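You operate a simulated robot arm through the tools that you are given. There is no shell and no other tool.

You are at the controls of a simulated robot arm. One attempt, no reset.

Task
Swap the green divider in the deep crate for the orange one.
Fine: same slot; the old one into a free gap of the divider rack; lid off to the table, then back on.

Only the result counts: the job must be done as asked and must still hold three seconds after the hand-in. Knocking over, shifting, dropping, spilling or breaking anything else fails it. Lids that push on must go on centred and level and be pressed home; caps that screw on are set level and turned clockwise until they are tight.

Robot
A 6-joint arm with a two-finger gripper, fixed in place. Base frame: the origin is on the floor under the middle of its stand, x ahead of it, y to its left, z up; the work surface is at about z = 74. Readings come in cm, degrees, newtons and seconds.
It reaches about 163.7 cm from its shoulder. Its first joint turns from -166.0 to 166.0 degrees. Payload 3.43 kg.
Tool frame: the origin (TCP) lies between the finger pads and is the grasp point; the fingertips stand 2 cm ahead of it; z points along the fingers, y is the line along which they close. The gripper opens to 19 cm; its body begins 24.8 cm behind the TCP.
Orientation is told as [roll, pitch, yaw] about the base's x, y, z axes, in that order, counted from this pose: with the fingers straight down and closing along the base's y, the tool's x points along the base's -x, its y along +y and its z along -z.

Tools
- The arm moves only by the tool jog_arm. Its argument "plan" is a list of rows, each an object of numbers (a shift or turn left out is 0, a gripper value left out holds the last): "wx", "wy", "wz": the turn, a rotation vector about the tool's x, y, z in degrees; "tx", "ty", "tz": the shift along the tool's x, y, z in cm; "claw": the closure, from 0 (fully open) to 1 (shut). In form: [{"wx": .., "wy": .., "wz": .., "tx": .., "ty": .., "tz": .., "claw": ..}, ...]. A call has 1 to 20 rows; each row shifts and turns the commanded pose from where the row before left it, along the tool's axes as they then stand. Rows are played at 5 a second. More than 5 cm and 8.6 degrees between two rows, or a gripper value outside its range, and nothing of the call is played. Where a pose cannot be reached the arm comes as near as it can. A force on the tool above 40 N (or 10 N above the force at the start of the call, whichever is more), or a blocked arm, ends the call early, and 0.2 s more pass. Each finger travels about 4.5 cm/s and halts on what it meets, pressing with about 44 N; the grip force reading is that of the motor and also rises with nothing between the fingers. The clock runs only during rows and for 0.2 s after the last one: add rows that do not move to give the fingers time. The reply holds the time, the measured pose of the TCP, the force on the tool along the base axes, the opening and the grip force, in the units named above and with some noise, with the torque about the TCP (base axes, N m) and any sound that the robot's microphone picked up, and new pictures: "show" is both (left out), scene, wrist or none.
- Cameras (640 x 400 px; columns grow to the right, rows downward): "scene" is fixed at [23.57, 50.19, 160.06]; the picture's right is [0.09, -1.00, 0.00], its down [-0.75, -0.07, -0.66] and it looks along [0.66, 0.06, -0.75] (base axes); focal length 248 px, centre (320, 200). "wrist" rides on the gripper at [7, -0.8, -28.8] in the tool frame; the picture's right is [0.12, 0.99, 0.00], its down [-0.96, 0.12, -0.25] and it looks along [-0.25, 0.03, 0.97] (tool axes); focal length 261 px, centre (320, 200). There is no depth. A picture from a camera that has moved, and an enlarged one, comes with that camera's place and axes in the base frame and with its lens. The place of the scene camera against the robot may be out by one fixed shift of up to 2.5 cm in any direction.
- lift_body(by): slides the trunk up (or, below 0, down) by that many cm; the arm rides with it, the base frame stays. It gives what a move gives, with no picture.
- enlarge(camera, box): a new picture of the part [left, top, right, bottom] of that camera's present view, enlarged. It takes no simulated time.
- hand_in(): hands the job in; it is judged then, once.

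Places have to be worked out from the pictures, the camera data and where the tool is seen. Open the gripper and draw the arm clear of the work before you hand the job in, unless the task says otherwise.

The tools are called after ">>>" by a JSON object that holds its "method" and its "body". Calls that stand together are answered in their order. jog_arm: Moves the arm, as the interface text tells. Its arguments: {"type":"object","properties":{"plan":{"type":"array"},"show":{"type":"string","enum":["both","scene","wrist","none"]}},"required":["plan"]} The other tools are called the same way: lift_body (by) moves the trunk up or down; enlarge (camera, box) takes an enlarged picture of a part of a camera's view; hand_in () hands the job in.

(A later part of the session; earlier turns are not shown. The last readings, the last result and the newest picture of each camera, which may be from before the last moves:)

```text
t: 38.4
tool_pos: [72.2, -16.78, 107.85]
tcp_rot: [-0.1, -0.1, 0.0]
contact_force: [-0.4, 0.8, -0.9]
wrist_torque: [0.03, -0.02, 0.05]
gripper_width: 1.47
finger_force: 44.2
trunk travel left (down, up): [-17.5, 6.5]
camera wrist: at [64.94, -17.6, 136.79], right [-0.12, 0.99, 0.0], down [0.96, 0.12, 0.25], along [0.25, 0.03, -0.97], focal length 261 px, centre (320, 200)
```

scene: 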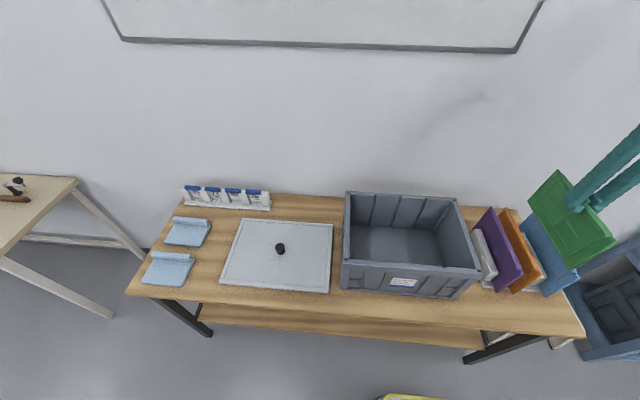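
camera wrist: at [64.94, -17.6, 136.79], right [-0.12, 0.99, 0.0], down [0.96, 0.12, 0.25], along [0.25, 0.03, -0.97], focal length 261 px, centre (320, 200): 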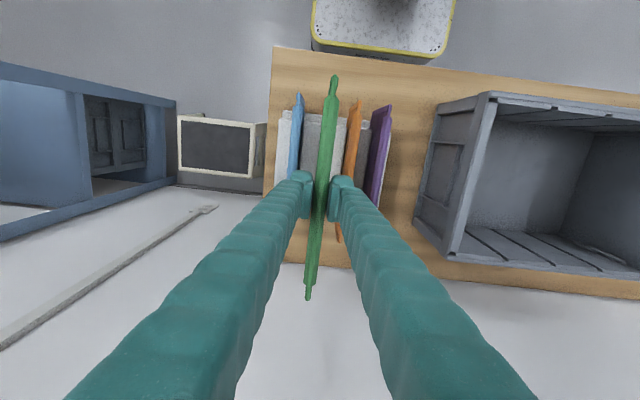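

>>> {"method": "enlarge", "body": {"camera": "wrist", "box": [260, 70, 400, 200]}}

>>> {"method": "enlarge", "body": {"camera": "wrist", "box": [280, 180, 380, 310]}}

>>> {"method": "enlarge", "body": {"camera": "scene", "box": [470, 160, 630, 305]}}

```text
3.08 times, centred on (330, 135) of wrist
camera zoom: at [64.94, -17.6, 136.79], right [-0.12, 0.99, 0.0], down [0.96, 0.12, 0.25], along [0.25, 0.03, -0.97], focal length 802 px, centre (289, 400)
```

zoom: 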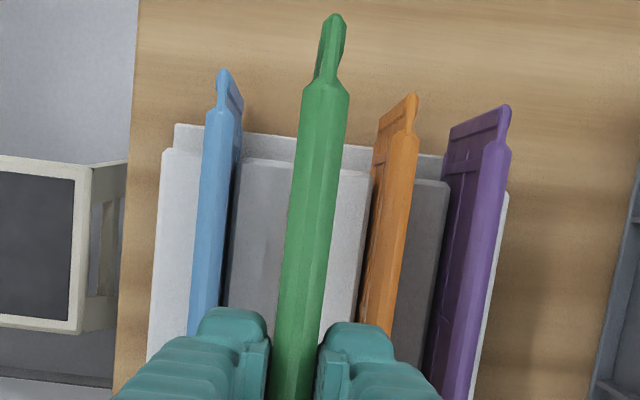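

```text
3.08 times, centred on (330, 245) of wrist
camera zoom: at [64.94, -17.6, 136.79], right [-0.12, 0.99, 0.0], down [0.96, 0.12, 0.25], along [0.25, 0.03, -0.97], focal length 802 px, centre (289, 62)
```

zoom: 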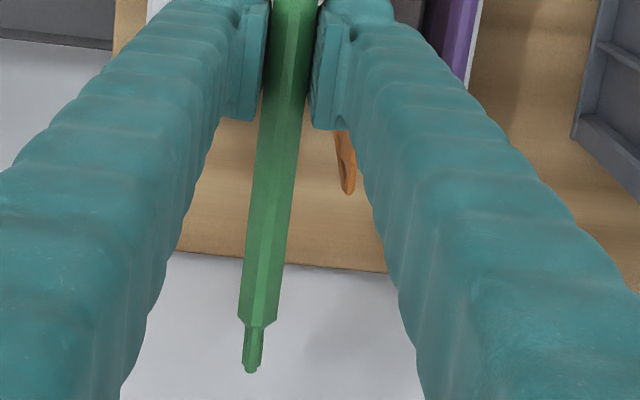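

```text
2.76 times, centred on (550, 232) of scene
camera zoom: at [23.57, 50.19, 160.06], right [0.09, -1.0, 0.0], down [-0.75, -0.07, -0.66], along [0.66, 0.06, -0.75], focal length 685 px, centre (-314, 110)
```

zoom: 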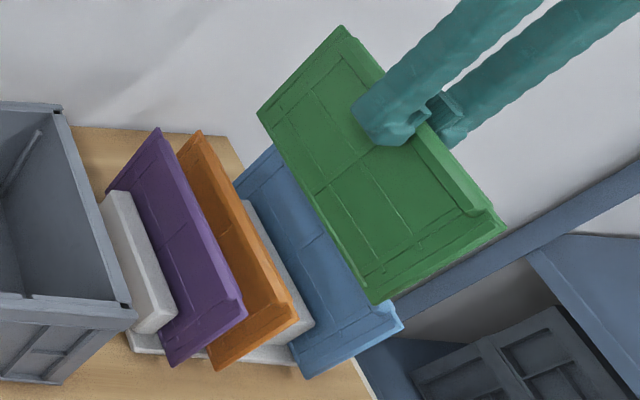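

In the same picture, the green panel is within about 0.1 cm of the gap centre and parallel to the other panels. I'll shift +0.08 in y and lower to z≈99, then look again.

>>> {"method": "jog_arm", "body": {"plan": [{"ty": 0.08, "tz": 1}, {"tz": 2}, {"tz": 2}, {"tz": 2}, {"tz": 1.5}, {}, {}], "show": "both"}}

```text
t: 40.0
tool_pos: [71.91, -16.93, 99.36]
tcp_rot: [0.0, 0.0, 0.1]
contact_force: [-0.4, -0.3, -0.8]
wrist_torque: [-0.01, -0.02, 0.02]
gripper_width: 1.44
finger_force: 43.8
trunk travel left (down, up): [-17.5, 6.5]
camera wrist: at [64.76, -17.69, 128.34], right [-0.12, 0.99, 0.0], down [0.96, 0.12, 0.25], along [0.25, 0.03, -0.97], focal length 261 px, centre (320, 200)
```

scene: 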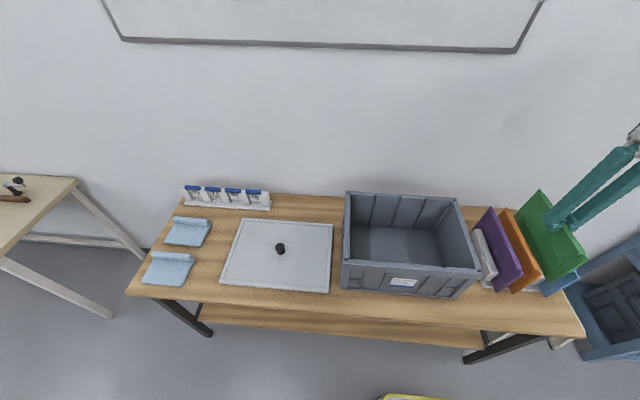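
wrist: 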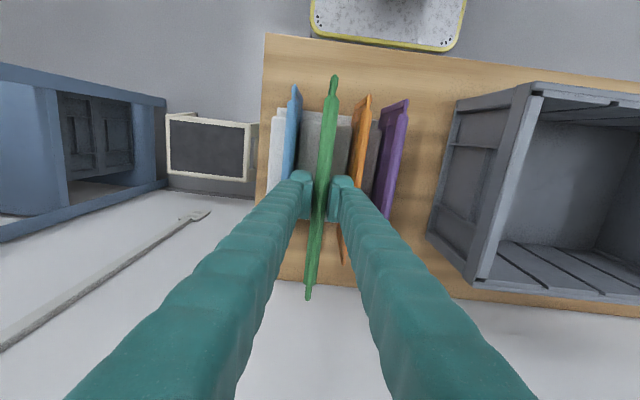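

>>> {"method": "enlarge", "body": {"camera": "wrist", "box": [260, 65, 420, 195]}}

>>> {"method": "enlarge", "body": {"camera": "scene", "box": [470, 180, 610, 310]}}

```text
3.08 times, centred on (340, 130) of wrist
camera zoom: at [64.76, -17.69, 128.34], right [-0.12, 0.99, 0.0], down [0.96, 0.12, 0.25], along [0.25, 0.03, -0.97], focal length 802 px, centre (258, 415)
```

zoom: 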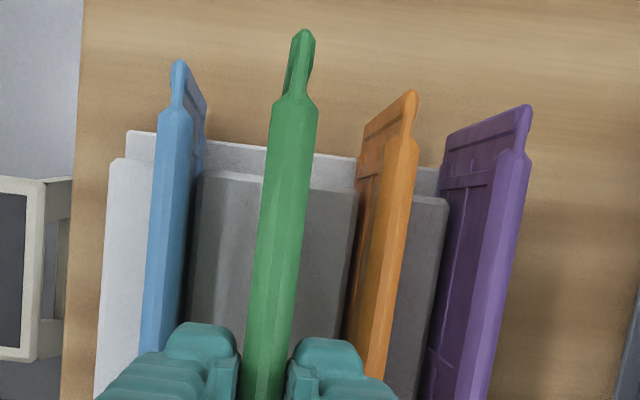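

```text
3.08 times, centred on (540, 245) of scene
camera zoom: at [23.57, 50.19, 160.06], right [0.09, -1.0, 0.0], down [-0.75, -0.07, -0.66], along [0.66, 0.06, -0.75], focal length 764 px, centre (-357, 62)
```

zoom: 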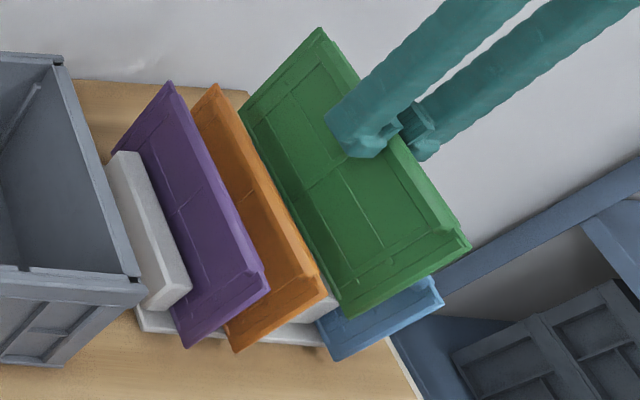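

The readings put the tool at y≈-16.9, slightly off the intended -16.6. I'll hold still a moment and read again before correcting.

>>> {"method": "jog_arm", "body": {"plan": [{}, {}, {}], "show": "wrist"}}

>>> {"method": "jog_arm", "body": {"plan": [{}], "show": "wrist"}}

```text
t: 40.8
tool_pos: [71.92, -16.76, 99.42]
tcp_rot: [0.0, 0.1, 0.1]
contact_force: [0.0, 0.2, -1.2]
wrist_torque: [-0.01, 0.01, -0.01]
gripper_width: 1.46
finger_force: 44.7
trunk travel left (down, up): [-17.5, 6.5]
camera wrist: at [64.76, -17.69, 128.35], right [-0.12, 0.99, 0.0], down [0.96, 0.12, 0.25], along [0.25, 0.03, -0.97], focal length 261 px, centre (320, 200)
```

wrist: 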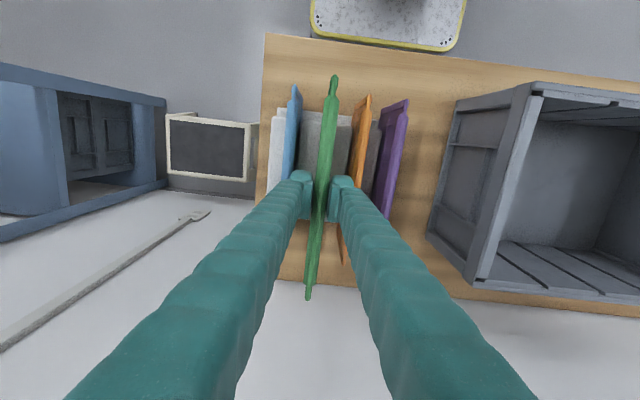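

```text
t: 41.2
tool_pos: [71.9, -16.91, 99.5]
tcp_rot: [0.0, 0.0, 0.0]
contact_force: [-0.8, -0.1, -1.8]
wrist_torque: [-0.02, -0.03, 0.0]
gripper_width: 1.45
finger_force: 44.1
trunk travel left (down, up): [-17.5, 6.5]
camera wrist: at [64.76, -17.69, 128.35], right [-0.12, 0.99, 0.0], down [0.96, 0.12, 0.25], along [0.25, 0.03, -0.97], focal length 261 px, centre (320, 200)
```

wrist: 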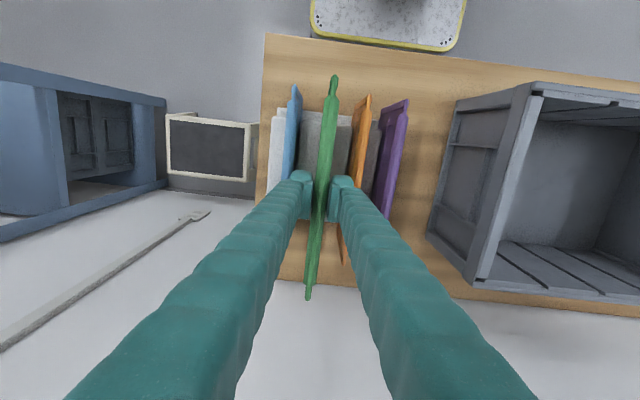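

The camera pose is steady, so the true TCP is about y=-16.87. I'll zoom in more closely to measure the offset between the green panel and its neighbours in this one picture.

>>> {"method": "enlarge", "body": {"camera": "wrist", "box": [275, 70, 355, 120]}}

>>> {"method": "enlarge", "body": {"camera": "wrist", "box": [340, 80, 420, 130]}}

>>> {"method": "enlarge", "body": {"camera": "wrist", "box": [260, 130, 340, 180]}}

>>> {"method": "enlarge", "body": {"camera": "wrist", "box": [330, 130, 410, 180]}}

```text
8.00 times, centred on (315, 95) of wrist
camera zoom: at [64.76, -17.69, 128.35], right [-0.12, 0.99, 0.0], down [0.96, 0.12, 0.25], along [0.25, 0.03, -0.97], focal length 2085 px, centre (360, 1040)
```

zoom: 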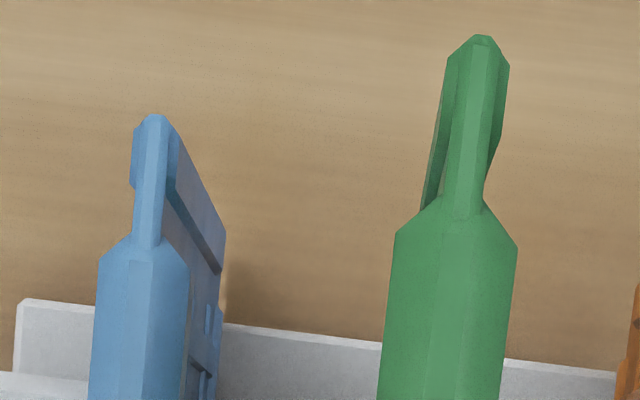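

```text
8.00 times, centred on (380, 105) of wrist
camera zoom: at [64.76, -17.69, 128.35], right [-0.12, 0.99, 0.0], down [0.96, 0.12, 0.25], along [0.25, 0.03, -0.97], focal length 2085 px, centre (-160, 960)
```

zoom: 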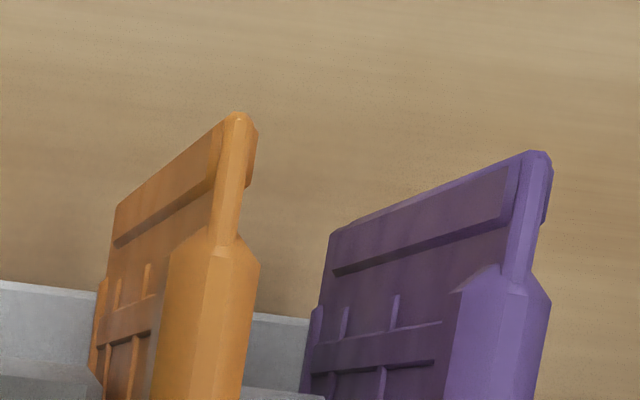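

```text
8.00 times, centred on (300, 155) of wrist
camera zoom: at [64.76, -17.69, 128.35], right [-0.12, 0.99, 0.0], down [0.96, 0.12, 0.25], along [0.25, 0.03, -0.97], focal length 2085 px, centre (480, 560)
```

zoom: 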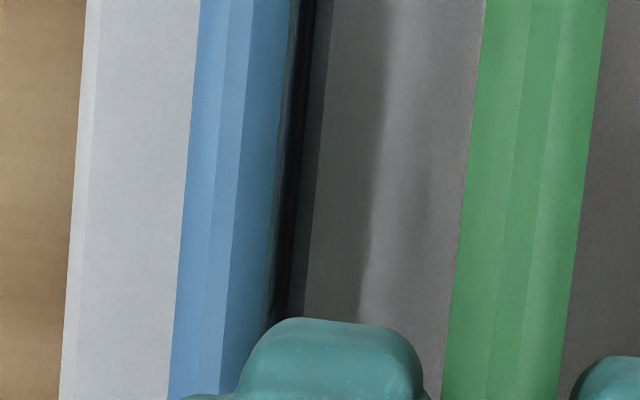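

```text
8.00 times, centred on (370, 155) of wrist
camera zoom: at [64.76, -17.69, 128.35], right [-0.12, 0.99, 0.0], down [0.96, 0.12, 0.25], along [0.25, 0.03, -0.97], focal length 2085 px, centre (-80, 560)
```

zoom: 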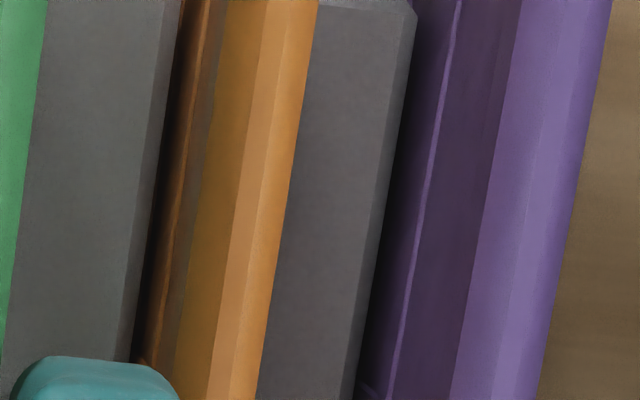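

Precise measurement: the block tops are near z 82.5, and the green ridge sits about 0.13 cm off the midpoint of the gap in -y. I'll correct by +0.13 and lower to z≈95.

>>> {"method": "jog_arm", "body": {"plan": [{"ty": 0.13}, {"tz": 1}, {"tz": 1.2}, {"tz": 1.2}, {"tz": 1}, {}, {}], "show": "wrist"}}

```text
t: 42.8
tool_pos: [72.1, -16.71, 95.22]
tcp_rot: [0.0, 0.0, 0.0]
contact_force: [-0.3, -0.1, -1.7]
wrist_torque: [0.06, -0.02, -0.03]
gripper_width: 1.46
finger_force: 44.1
trunk travel left (down, up): [-17.5, 6.5]
camera wrist: at [64.84, -17.51, 124.06], right [-0.12, 0.99, 0.0], down [0.96, 0.12, 0.25], along [0.25, 0.03, -0.97], focal length 261 px, centre (320, 200)
```

wrist: 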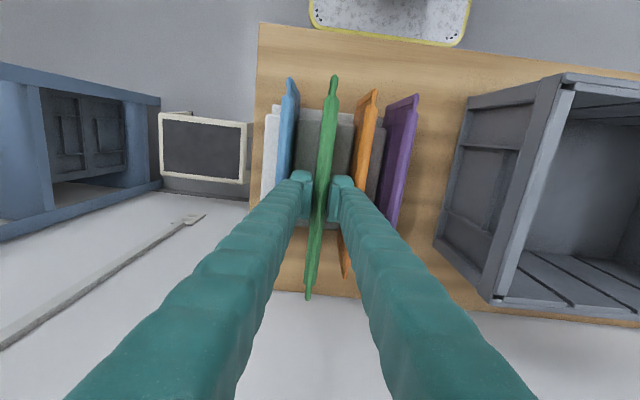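

>>> {"method": "enlarge", "body": {"camera": "wrist", "box": [255, 120, 335, 170]}}

>>> {"method": "enlarge", "body": {"camera": "wrist", "box": [320, 120, 400, 170]}}

>>> {"method": "enlarge", "body": {"camera": "scene", "box": [470, 180, 610, 310]}}

```text
8.00 times, centred on (295, 145) of wrist
camera zoom: at [64.84, -17.51, 124.06], right [-0.12, 0.99, 0.0], down [0.96, 0.12, 0.25], along [0.25, 0.03, -0.97], focal length 2085 px, centre (520, 640)
```

zoom: 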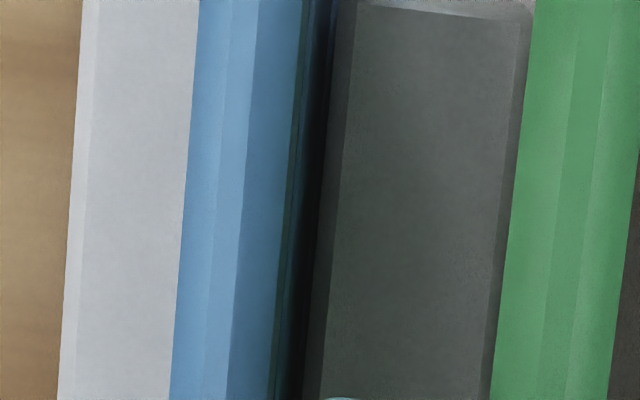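

```text
8.00 times, centred on (360, 145) of wrist
camera zoom: at [64.84, -17.51, 124.06], right [-0.12, 0.99, 0.0], down [0.96, 0.12, 0.25], along [0.25, 0.03, -0.97], focal length 2085 px, centre (0, 640)
```

zoom: 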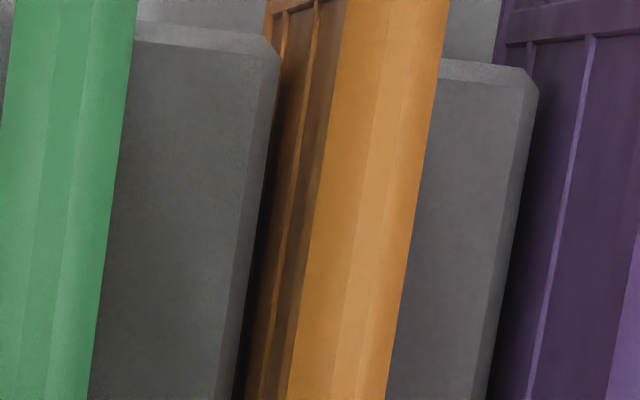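

```text
3.08 times, centred on (540, 245) of scene
camera zoom: at [23.57, 50.19, 160.06], right [0.09, -1.0, 0.0], down [-0.75, -0.07, -0.66], along [0.66, 0.06, -0.75], focal length 764 px, centre (-357, 62)
```

zoom: 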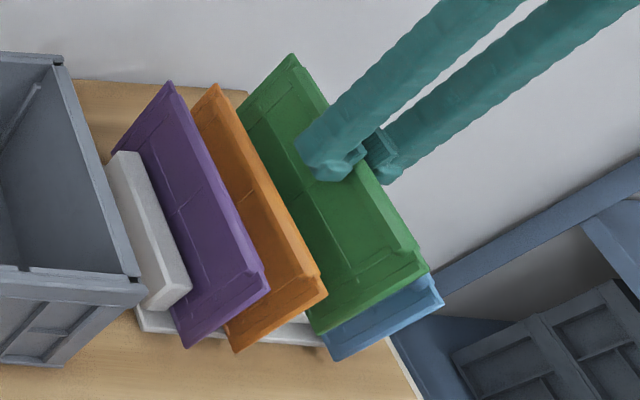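

The green ridge is now within 0.05 cm of the gap midpoint. I'll lower slowly into the gap, watching the force.

>>> {"method": "jog_arm", "body": {"plan": [{"tz": 0.5}, {"tz": 0.5}, {"tz": 0.5}, {"tz": 0.5}, {}], "show": "none"}}

```text
t: 44.0
tool_pos: [72.02, -16.7, 93.0]
tcp_rot: [0.0, 0.1, -0.1]
contact_force: [0.0, 0.0, -1.8]
wrist_torque: [-0.02, 0.02, -0.02]
gripper_width: 1.48
finger_force: 44.4
trunk travel left (down, up): [-17.5, 6.5]
```

>>> {"method": "jog_arm", "body": {"plan": [{"tz": 0.4}, {"tz": 0.4}, {"tz": 0.4}, {}], "show": "both"}}

```text
t: 45.0
tool_pos: [72.18, -16.48, 92.06]
tcp_rot: [-0.1, 0.0, -0.1]
contact_force: [-0.1, 0.2, -1.5]
wrist_torque: [0.01, 0.0, 0.01]
gripper_width: 1.44
finger_force: 44.4
trunk travel left (down, up): [-17.5, 6.5]
camera wrist: at [64.91, -17.4, 120.84], right [-0.12, 0.99, 0.0], down [0.96, 0.12, 0.25], along [0.25, 0.03, -0.97], focal length 261 px, centre (320, 200)
```

scene: 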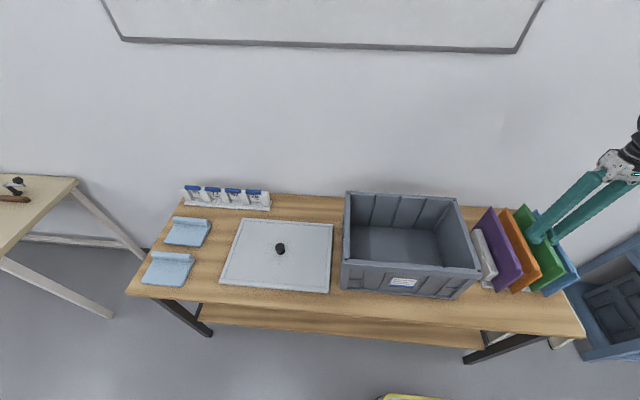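
wrist: 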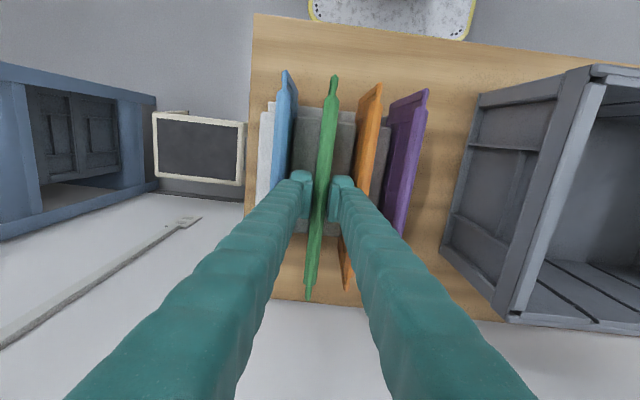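

>>> {"method": "enlarge", "body": {"camera": "wrist", "box": [255, 110, 335, 180]}}

>>> {"method": "enlarge", "body": {"camera": "wrist", "box": [320, 110, 400, 180]}}

>>> {"method": "enlarge", "body": {"camera": "scene", "box": [470, 180, 610, 310]}}

```text
5.71 times, centred on (295, 145) of wrist
camera zoom: at [64.91, -17.4, 120.84], right [-0.12, 0.99, 0.0], down [0.96, 0.12, 0.25], along [0.25, 0.03, -0.97], focal length 1489 px, centre (463, 514)
```

zoom: 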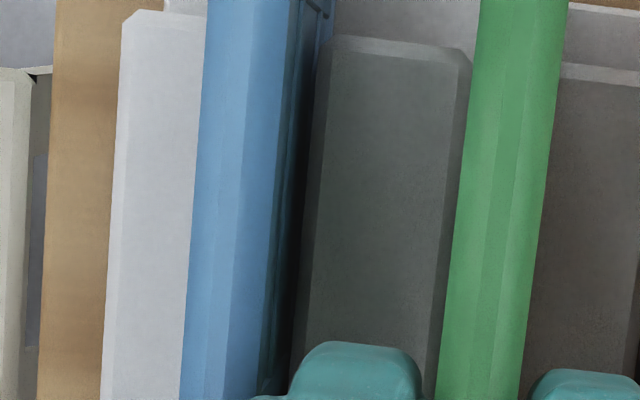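

```text
5.71 times, centred on (360, 145) of wrist
camera zoom: at [64.91, -17.4, 120.84], right [-0.12, 0.99, 0.0], down [0.96, 0.12, 0.25], along [0.25, 0.03, -0.97], focal length 1489 px, centre (91, 514)
```

zoom: 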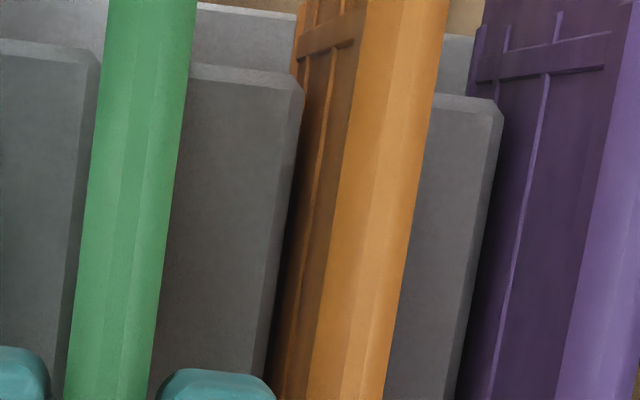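

```text
3.08 times, centred on (540, 245) of scene
camera zoom: at [23.57, 50.19, 160.06], right [0.09, -1.0, 0.0], down [-0.75, -0.07, -0.66], along [0.66, 0.06, -0.75], focal length 764 px, centre (-357, 62)
```

zoom: 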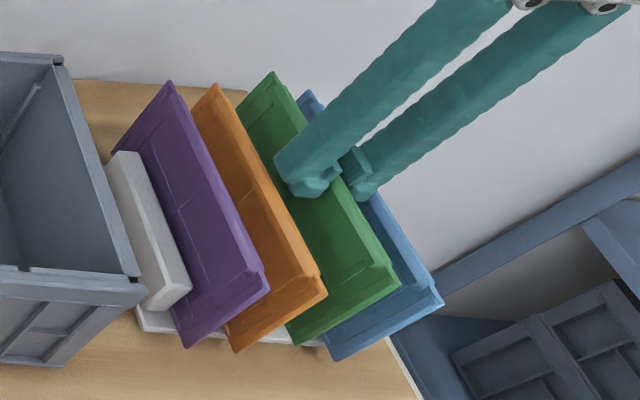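

The green panel is well inside the gap with no side force. It is about 0.1 cm high in y, so I'll nudge it -0.1 and keep lowering until it seats.

>>> {"method": "jog_arm", "body": {"plan": [{"ty": -0.1, "tz": 0.3}, {"tz": 0.4}, {"tz": 0.4}, {"tz": 0.3}, {}], "show": "none"}}

```text
t: 46.2
tool_pos: [72.08, -16.7, 90.51]
tcp_rot: [0.0, -0.2, 0.0]
contact_force: [-0.4, -1.3, -0.9]
wrist_torque: [0.0, 0.01, -0.01]
gripper_width: 1.45
finger_force: 44.2
trunk travel left (down, up): [-17.5, 6.5]
```

>>> {"method": "jog_arm", "body": {"plan": [{"tz": 0.25}, {"tz": 0.25}, {}], "show": "none"}}

```text
t: 47.0
tool_pos: [71.99, -16.75, 89.95]
tcp_rot: [0.0, 0.0, 0.0]
contact_force: [-0.4, 0.0, -1.8]
wrist_torque: [0.03, -0.02, 0.0]
gripper_width: 1.45
finger_force: 43.6
trunk travel left (down, up): [-17.5, 6.5]
```

>>> {"method": "jog_arm", "body": {"plan": [{"tz": 0.2}, {"tz": 0.2}, {}], "show": "wrist"}}

```text
t: 47.8
tool_pos: [72.06, -16.72, 89.63]
tcp_rot: [0.1, 0.1, 0.0]
contact_force: [-0.3, -0.4, -1.2]
wrist_torque: [0.02, 0.01, -0.02]
gripper_width: 1.46
finger_force: 44.1
trunk travel left (down, up): [-17.5, 6.5]
camera wrist: at [64.79, -17.54, 118.54], right [-0.12, 0.99, 0.0], down [0.96, 0.12, 0.25], along [0.25, 0.03, -0.97], focal length 261 px, centre (320, 200)
```

wrist: 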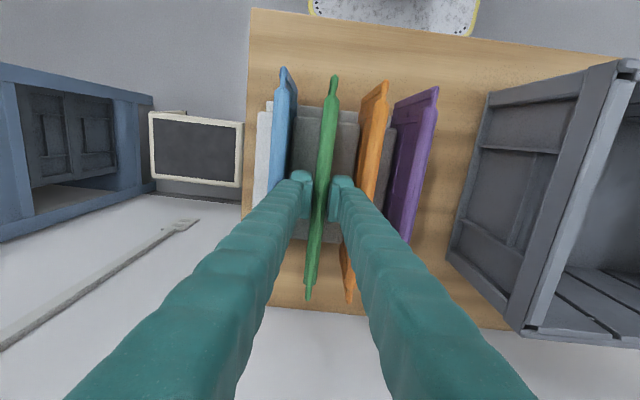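

>>> {"method": "jog_arm", "body": {"plan": [{"tz": 0.2}, {"tz": 0.2}, {}], "show": "none"}}

```text
t: 48.4
tool_pos: [72.04, -16.66, 89.53]
tcp_rot: [0.0, -0.3, 0.0]
contact_force: [-3.2, 0.0, 22.8]
wrist_torque: [0.0, 0.76, -0.01]
gripper_width: 1.47
finger_force: 43.8
trunk travel left (down, up): [-17.5, 6.5]
stopped in row 3: the force on the tool passed its limit at 41 N (the readings are from after the stop); the commanded pose is now the measured one
```

Firm contact at z≈89.5 shows the green panel is seated on the rack base. I'll ease up a touch and open only to about 2.4 cm so the fingers stay clear of the neighbours.

>>> {"method": "jog_arm", "body": {"plan": [{"tz": -0.1}, {}, {"claw": 0.92}, {"claw": 0.88}, {}, {}, {}], "show": "both"}}

```text
t: 50.0
tool_pos: [72.03, -16.69, 89.42]
tcp_rot: [0.0, -0.2, 0.0]
contact_force: [0.3, -0.4, 0.5]
wrist_torque: [0.02, 0.01, 0.0]
gripper_width: 2.28
finger_force: 0.1
trunk travel left (down, up): [-17.5, 6.5]
camera wrist: at [64.74, -17.48, 118.31], right [-0.12, 0.99, 0.0], down [0.96, 0.12, 0.25], along [0.25, 0.03, -0.97], focal length 261 px, centre (320, 200)
```

scene: 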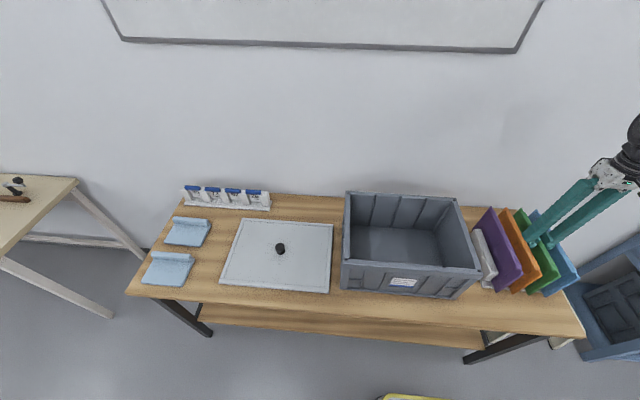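
wrist: 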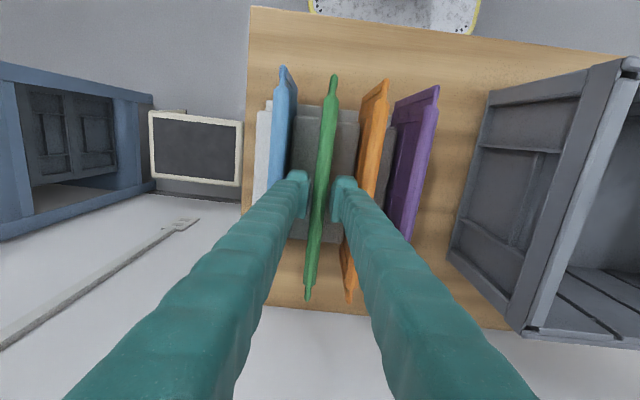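

The grip is released with no residual force. Let me check the fingers against the neighbours before rising.

>>> {"method": "enlarge", "body": {"camera": "wrist", "box": [250, 60, 450, 310]}}

>>> {"method": "enlarge", "body": {"camera": "wrist", "box": [275, 155, 385, 225]}}

>>> {"method": "enlarge", "body": {"camera": "scene", "box": [470, 180, 610, 310]}}

```text
1.60 times, centred on (350, 185) of wrist
camera zoom: at [64.74, -17.48, 118.31], right [-0.12, 0.99, 0.0], down [0.96, 0.12, 0.25], along [0.25, 0.03, -0.97], focal length 417 px, centre (272, 224)
```

zoom: 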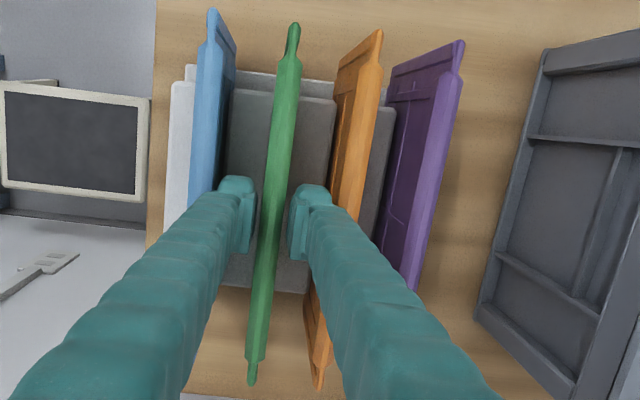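

```text
5.71 times, centred on (330, 190) of wrist
camera zoom: at [64.74, -17.48, 118.31], right [-0.12, 0.99, 0.0], down [0.96, 0.12, 0.25], along [0.25, 0.03, -0.97], focal length 1489 px, centre (263, 257)
```

zoom: 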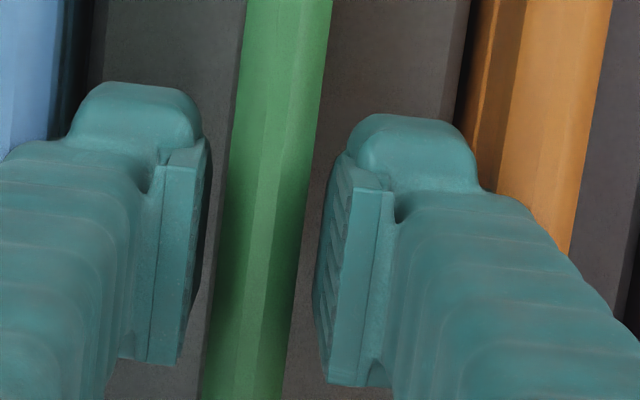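

```text
3.08 times, centred on (540, 245) of scene
camera zoom: at [23.57, 50.19, 160.06], right [0.09, -1.0, 0.0], down [-0.75, -0.07, -0.66], along [0.66, 0.06, -0.75], focal length 764 px, centre (-357, 62)
```

zoom: 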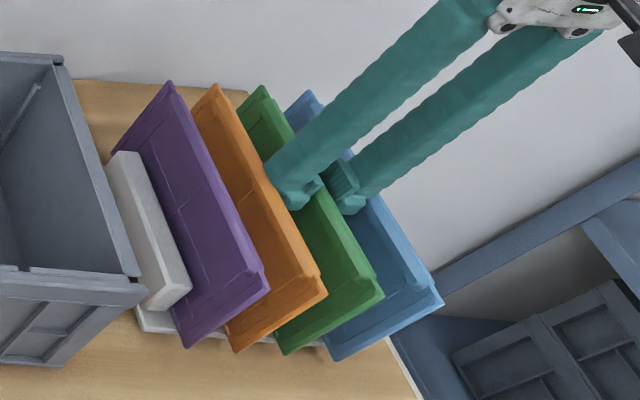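

The green stands in line with the others and the fingers are clear on both sides (tip thickness about 2.7 cm). I'll rise straight up about 10 cm.

>>> {"method": "jog_arm", "body": {"plan": [{"tz": -0.5}, {"tz": -1}, {"tz": -1.5}, {"tz": -2}, {"tz": -2.5}, {"tz": -2.5}, {}, {}], "show": "both"}}

```text
t: 51.8
tool_pos: [71.95, -16.86, 99.46]
tcp_rot: [-0.2, -0.2, 0.0]
contact_force: [0.5, -0.1, 0.5]
wrist_torque: [0.01, -0.02, 0.02]
gripper_width: 2.29
finger_force: 0.1
trunk travel left (down, up): [-17.5, 6.5]
camera wrist: at [64.66, -17.57, 128.33], right [-0.12, 0.99, 0.0], down [0.96, 0.12, 0.25], along [0.25, 0.03, -0.97], focal length 261 px, centre (320, 200)
```

scene: 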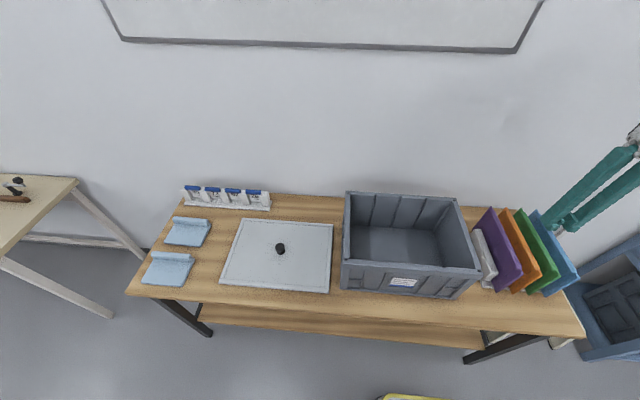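
wrist: 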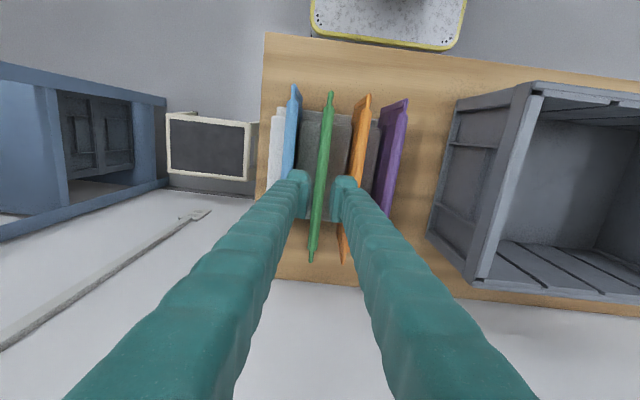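

The green stands freely in the gap. Now I'll measure the orange panel's exact place from close zooms.

>>> {"method": "enlarge", "body": {"camera": "wrist", "box": [310, 80, 420, 150]}}

>>> {"method": "enlarge", "body": {"camera": "wrist", "box": [290, 220, 400, 290]}}

>>> {"method": "enlarge", "body": {"camera": "wrist", "box": [310, 120, 410, 180]}}

```text
5.71 times, centred on (365, 115) of wrist
camera zoom: at [64.66, -17.57, 128.33], right [-0.12, 0.99, 0.0], down [0.96, 0.12, 0.25], along [0.25, 0.03, -0.97], focal length 1489 px, centre (63, 686)
```

zoom: 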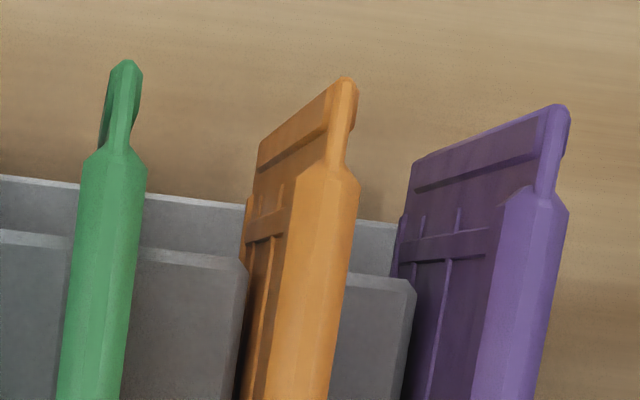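

```text
5.71 times, centred on (345, 255) of wrist
camera zoom: at [64.66, -17.57, 128.33], right [-0.12, 0.99, 0.0], down [0.96, 0.12, 0.25], along [0.25, 0.03, -0.97], focal length 1489 px, centre (177, -114)
```

zoom: 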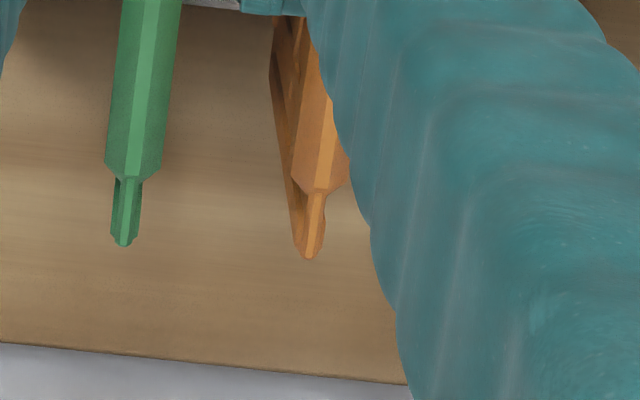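

```text
6.40 times, centred on (360, 150) of wrist
camera zoom: at [64.66, -17.57, 128.33], right [-0.12, 0.99, 0.0], down [0.96, 0.12, 0.25], along [0.25, 0.03, -0.97], focal length 1668 px, centre (64, 520)
```

zoom: 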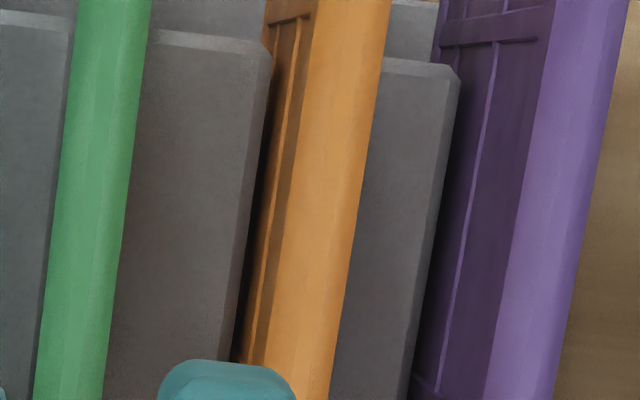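

Orange's centre comes out at y≈-11.48, x≈71.72 (0.23 cm less in x than green), with about 5.17 cm pitch to its neighbours. I'll move over it, take out the small pitch error, and set the opening to about 2.4 cm.

>>> {"method": "jog_arm", "body": {"plan": [{"ty": 2.6, "tx": 0.1, "claw": 0.875}, {"ty": 2.64, "tx": 0.05}, {"wy": 0.2}, {}, {}], "show": "wrist"}}

```text
t: 53.0
tool_pos: [71.89, -11.35, 99.5]
tcp_rot: [-0.2, 0.0, 0.1]
contact_force: [-0.3, -0.6, 1.0]
wrist_torque: [0.01, 0.06, -0.02]
gripper_width: 2.37
finger_force: 0.1
trunk travel left (down, up): [-17.5, 6.5]
camera wrist: at [64.66, -12.18, 128.39], right [-0.12, 0.99, 0.0], down [0.96, 0.12, 0.25], along [0.25, 0.03, -0.97], focal length 261 px, centre (320, 200)
```

wrist: 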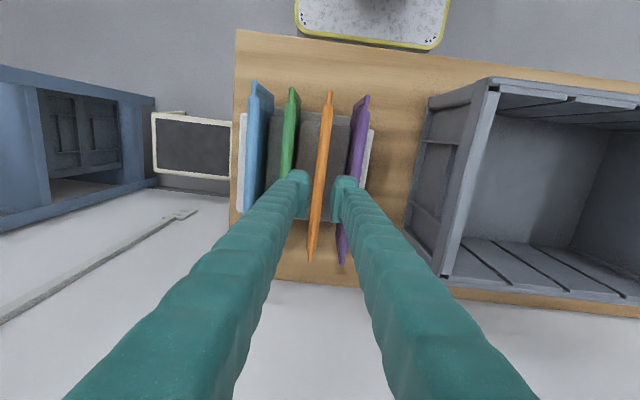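

>>> {"method": "enlarge", "body": {"camera": "wrist", "box": [270, 110, 390, 190]}}

>>> {"method": "enlarge", "body": {"camera": "wrist", "box": [280, 80, 390, 130]}}

>>> {"method": "enlarge", "body": {"camera": "wrist", "box": [270, 200, 380, 280]}}

```text
5.00 times, centred on (330, 150) of wrist
camera zoom: at [64.66, -12.18, 128.39], right [-0.12, 0.99, 0.0], down [0.96, 0.12, 0.25], along [0.25, 0.03, -0.97], focal length 1303 px, centre (270, 450)
```

zoom: 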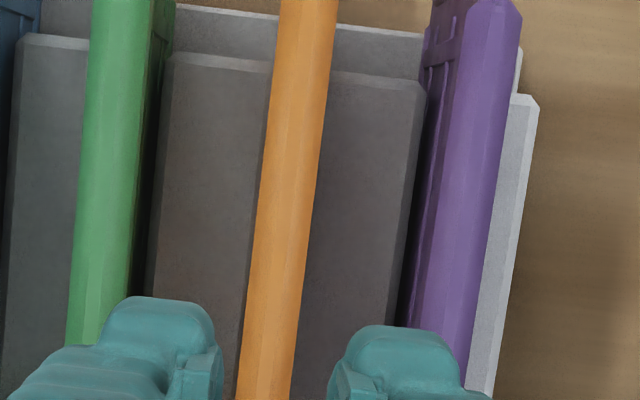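

```text
5.82 times, centred on (335, 105) of wrist
camera zoom: at [64.66, -12.18, 128.39], right [-0.12, 0.99, 0.0], down [0.96, 0.12, 0.25], along [0.25, 0.03, -0.97], focal length 1516 px, centre (233, 753)
```

zoom: 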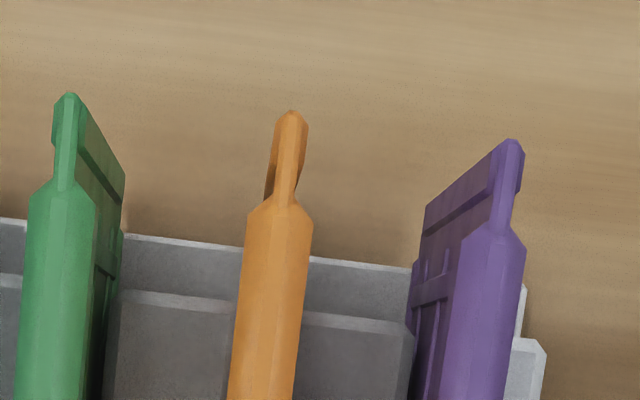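

```text
5.00 times, centred on (325, 240) of wrist
camera zoom: at [64.66, -12.18, 128.39], right [-0.12, 0.99, 0.0], down [0.96, 0.12, 0.25], along [0.25, 0.03, -0.97], focal length 1303 px, centre (295, 0)
```

zoom: 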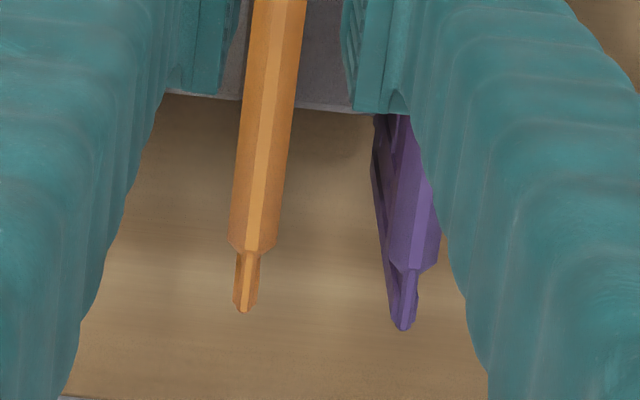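

Orange is at cam+0.75 in y, so I'll shift -0.08 and lower until the tips are just above the panel tops for a last alignment check.

>>> {"method": "jog_arm", "body": {"plan": [{"ty": -0.08, "tz": 1.5}, {"tz": 2}, {"tz": 2}, {}, {}], "show": "wrist"}}

```text
t: 54.2
tool_pos: [71.85, -11.33, 93.89]
tcp_rot: [-0.2, 0.0, -0.1]
contact_force: [0.5, -0.1, 0.4]
wrist_torque: [-0.03, 0.02, -0.01]
gripper_width: 2.37
finger_force: 0.0
trunk travel left (down, up): [-17.5, 6.5]
camera wrist: at [64.64, -12.15, 122.75], right [-0.12, 0.99, 0.0], down [0.96, 0.12, 0.25], along [0.25, 0.03, -0.97], focal length 261 px, centre (320, 200)
```

wrist: 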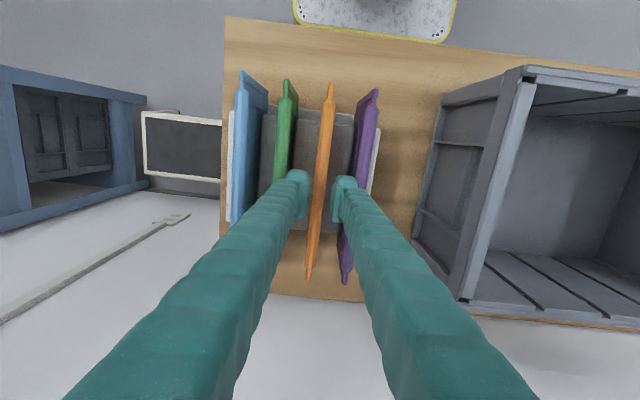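

>>> {"method": "enlarge", "body": {"camera": "wrist", "box": [270, 130, 390, 210]}}

>>> {"method": "enlarge", "body": {"camera": "wrist", "box": [270, 190, 390, 290]}}

>>> {"method": "enlarge", "body": {"camera": "scene", "box": [470, 180, 610, 310]}}

```text
5.00 times, centred on (330, 170) of wrist
camera zoom: at [64.64, -12.15, 122.75], right [-0.12, 0.99, 0.0], down [0.96, 0.12, 0.25], along [0.25, 0.03, -0.97], focal length 1303 px, centre (270, 350)
```

zoom: 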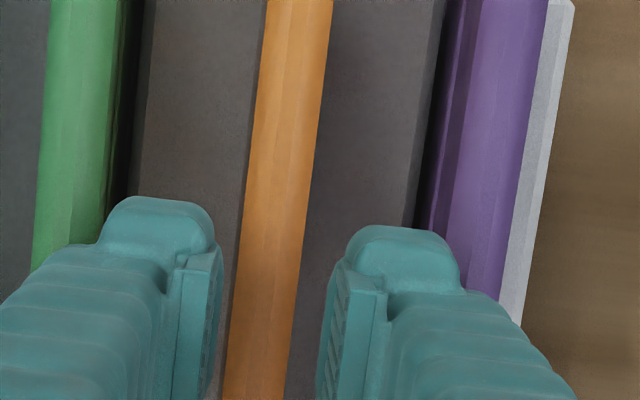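

```text
4.00 times, centred on (330, 240) of wrist
camera zoom: at [64.64, -12.15, 122.75], right [-0.12, 0.99, 0.0], down [0.96, 0.12, 0.25], along [0.25, 0.03, -0.97], focal length 1043 px, centre (280, 40)
```

zoom: 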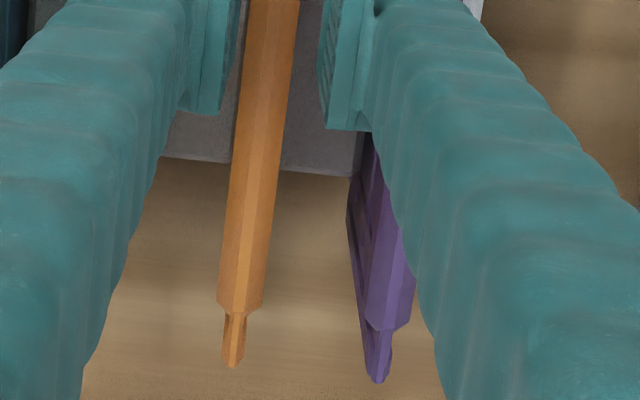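

```text
3.08 times, centred on (540, 245) of scene
camera zoom: at [23.57, 50.19, 160.06], right [0.09, -1.0, 0.0], down [-0.75, -0.07, -0.66], along [0.66, 0.06, -0.75], focal length 764 px, centre (-357, 62)
```

zoom: 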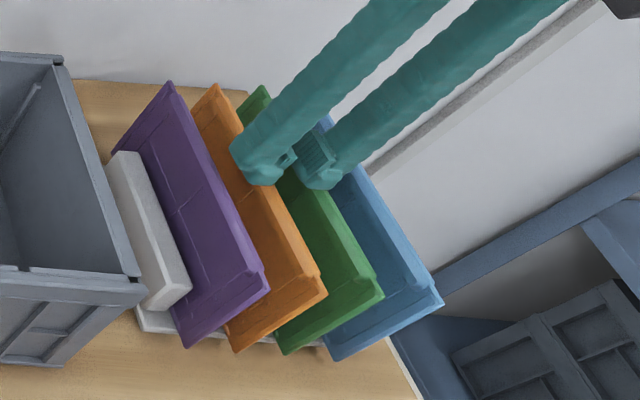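

The fingers (about 3.0 cm thick) have roughly 0.3 cm to spare each side between green and purple. I'll narrow the opening to about 2.15 cm, centre by -0.1 in y, and then go down slowly with force checks.

>>> {"method": "jog_arm", "body": {"plan": [{"ty": -0.1, "claw": 0.887}, {}, {}], "show": "wrist"}}

```text
t: 55.0
tool_pos: [71.72, -11.45, 93.83]
tcp_rot: [-0.2, 0.0, 0.0]
contact_force: [0.1, -0.4, -0.2]
wrist_torque: [0.01, -0.01, 0.02]
gripper_width: 2.13
finger_force: 0.0
trunk travel left (down, up): [-17.5, 6.5]
camera wrist: at [64.63, -12.28, 122.77], right [-0.12, 0.99, 0.0], down [0.96, 0.12, 0.25], along [0.25, 0.03, -0.97], focal length 261 px, centre (320, 200)
```

wrist: 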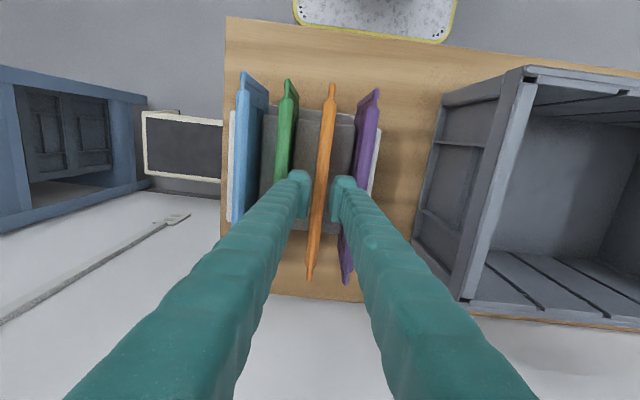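

>>> {"method": "jog_arm", "body": {"plan": [{"wx": -0.2}, {}, {}], "show": "wrist"}}

>>> {"method": "enlarge", "body": {"camera": "wrist", "box": [270, 130, 390, 210]}}

```text
t: 55.8
tool_pos: [71.85, -11.51, 93.99]
tcp_rot: [0.1, 0.1, 0.0]
contact_force: [-1.3, 0.6, 0.7]
wrist_torque: [0.0, -0.01, 0.01]
gripper_width: 2.15
finger_force: 0.0
trunk travel left (down, up): [-17.5, 6.5]
camera wrist: at [64.64, -12.4, 122.78], right [-0.12, 0.99, 0.0], down [0.96, 0.11, 0.25], along [0.25, 0.03, -0.97], focal length 261 px, centre (320, 200)
```

wrist: 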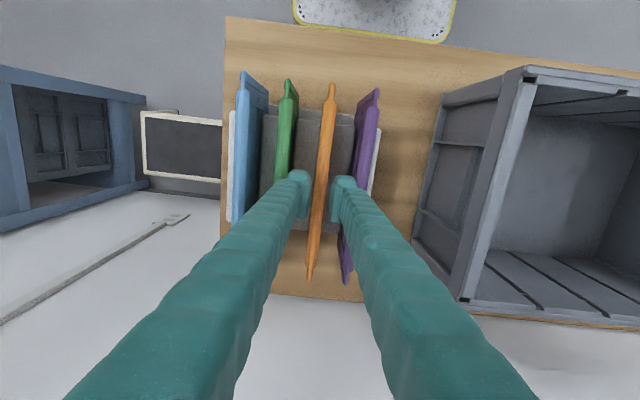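

```text
5.00 times, centred on (330, 170) of wrist
camera zoom: at [64.64, -12.4, 122.78], right [-0.12, 0.99, 0.0], down [0.96, 0.11, 0.25], along [0.25, 0.03, -0.97], focal length 1303 px, centre (270, 350)
```

zoom: 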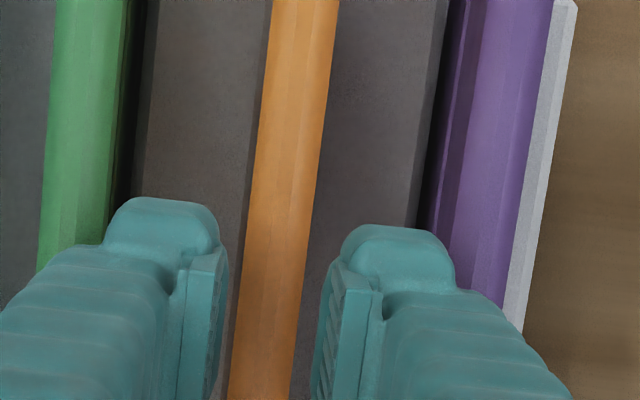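

The fingers are centred on the orange to within about 0.05 cm. I'll narrow the opening slightly to 2.0 cm and start down in small stages.

>>> {"method": "jog_arm", "body": {"plan": [{"claw": 0.895}, {"tz": 0.5}, {"tz": 0.5}, {"tz": 0.5}, {}, {}], "show": "wrist"}}

>>> {"method": "enlarge", "body": {"camera": "wrist", "box": [270, 130, 390, 210]}}

```text
t: 57.2
tool_pos: [71.89, -11.47, 92.48]
tcp_rot: [0.1, 0.0, 0.0]
contact_force: [0.3, -0.6, 0.1]
wrist_torque: [-0.02, -0.02, 0.05]
gripper_width: 1.98
finger_force: 0.0
trunk travel left (down, up): [-17.5, 6.5]
camera wrist: at [64.72, -12.4, 121.35], right [-0.12, 0.99, 0.0], down [0.96, 0.11, 0.25], along [0.25, 0.03, -0.97], focal length 261 px, centre (320, 200)
```

wrist: 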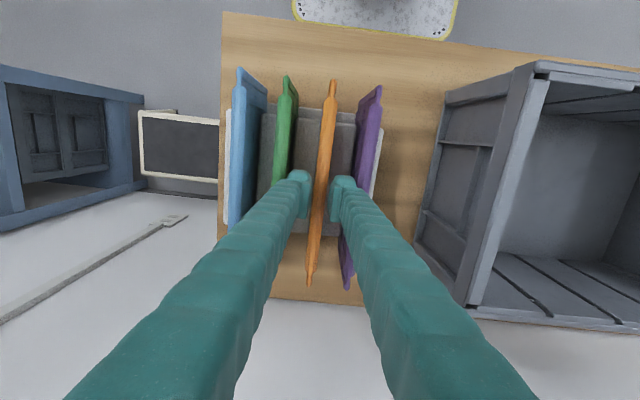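

```text
5.00 times, centred on (330, 170) of wrist
camera zoom: at [64.72, -12.4, 121.35], right [-0.12, 0.99, 0.0], down [0.96, 0.11, 0.25], along [0.25, 0.03, -0.97], focal length 1303 px, centre (270, 350)
```

zoom: 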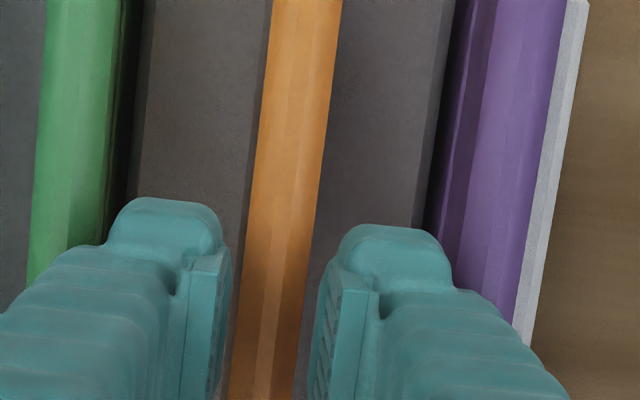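

>>> {"method": "jog_arm", "body": {"plan": [{"tz": 0.4}, {"tz": 0.4}, {"tz": 0.4}, {}], "show": "wrist"}}

>>> {"method": "enlarge", "body": {"camera": "wrist", "box": [270, 130, 390, 210]}}

```text
t: 58.2
tool_pos: [71.92, -11.51, 91.09]
tcp_rot: [0.1, 0.0, 0.0]
contact_force: [-0.4, 0.4, 0.5]
wrist_torque: [-0.01, 0.01, 0.01]
gripper_width: 1.99
finger_force: 0.1
trunk travel left (down, up): [-17.5, 6.5]
camera wrist: at [64.71, -12.43, 120.1], right [-0.12, 0.99, 0.0], down [0.96, 0.11, 0.25], along [0.25, 0.03, -0.97], focal length 261 px, centre (320, 200)
```

wrist: 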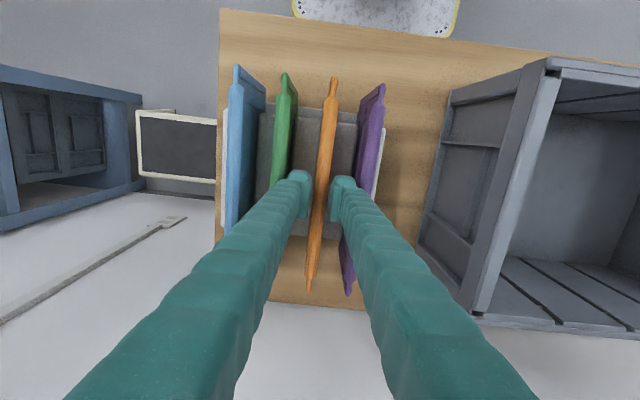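

```text
5.00 times, centred on (330, 170) of wrist
camera zoom: at [64.71, -12.43, 120.1], right [-0.12, 0.99, 0.0], down [0.96, 0.11, 0.25], along [0.25, 0.03, -0.97], focal length 1303 px, centre (270, 350)
```

zoom: 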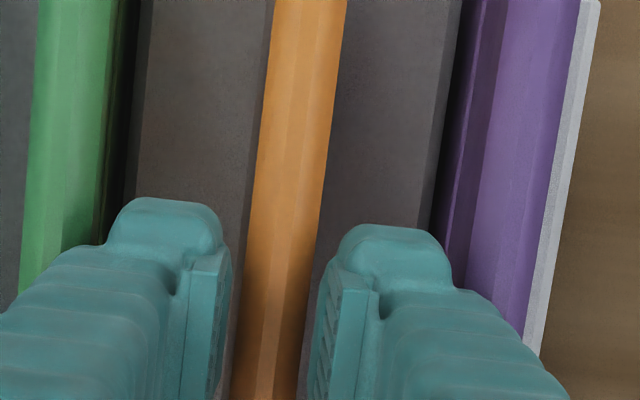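

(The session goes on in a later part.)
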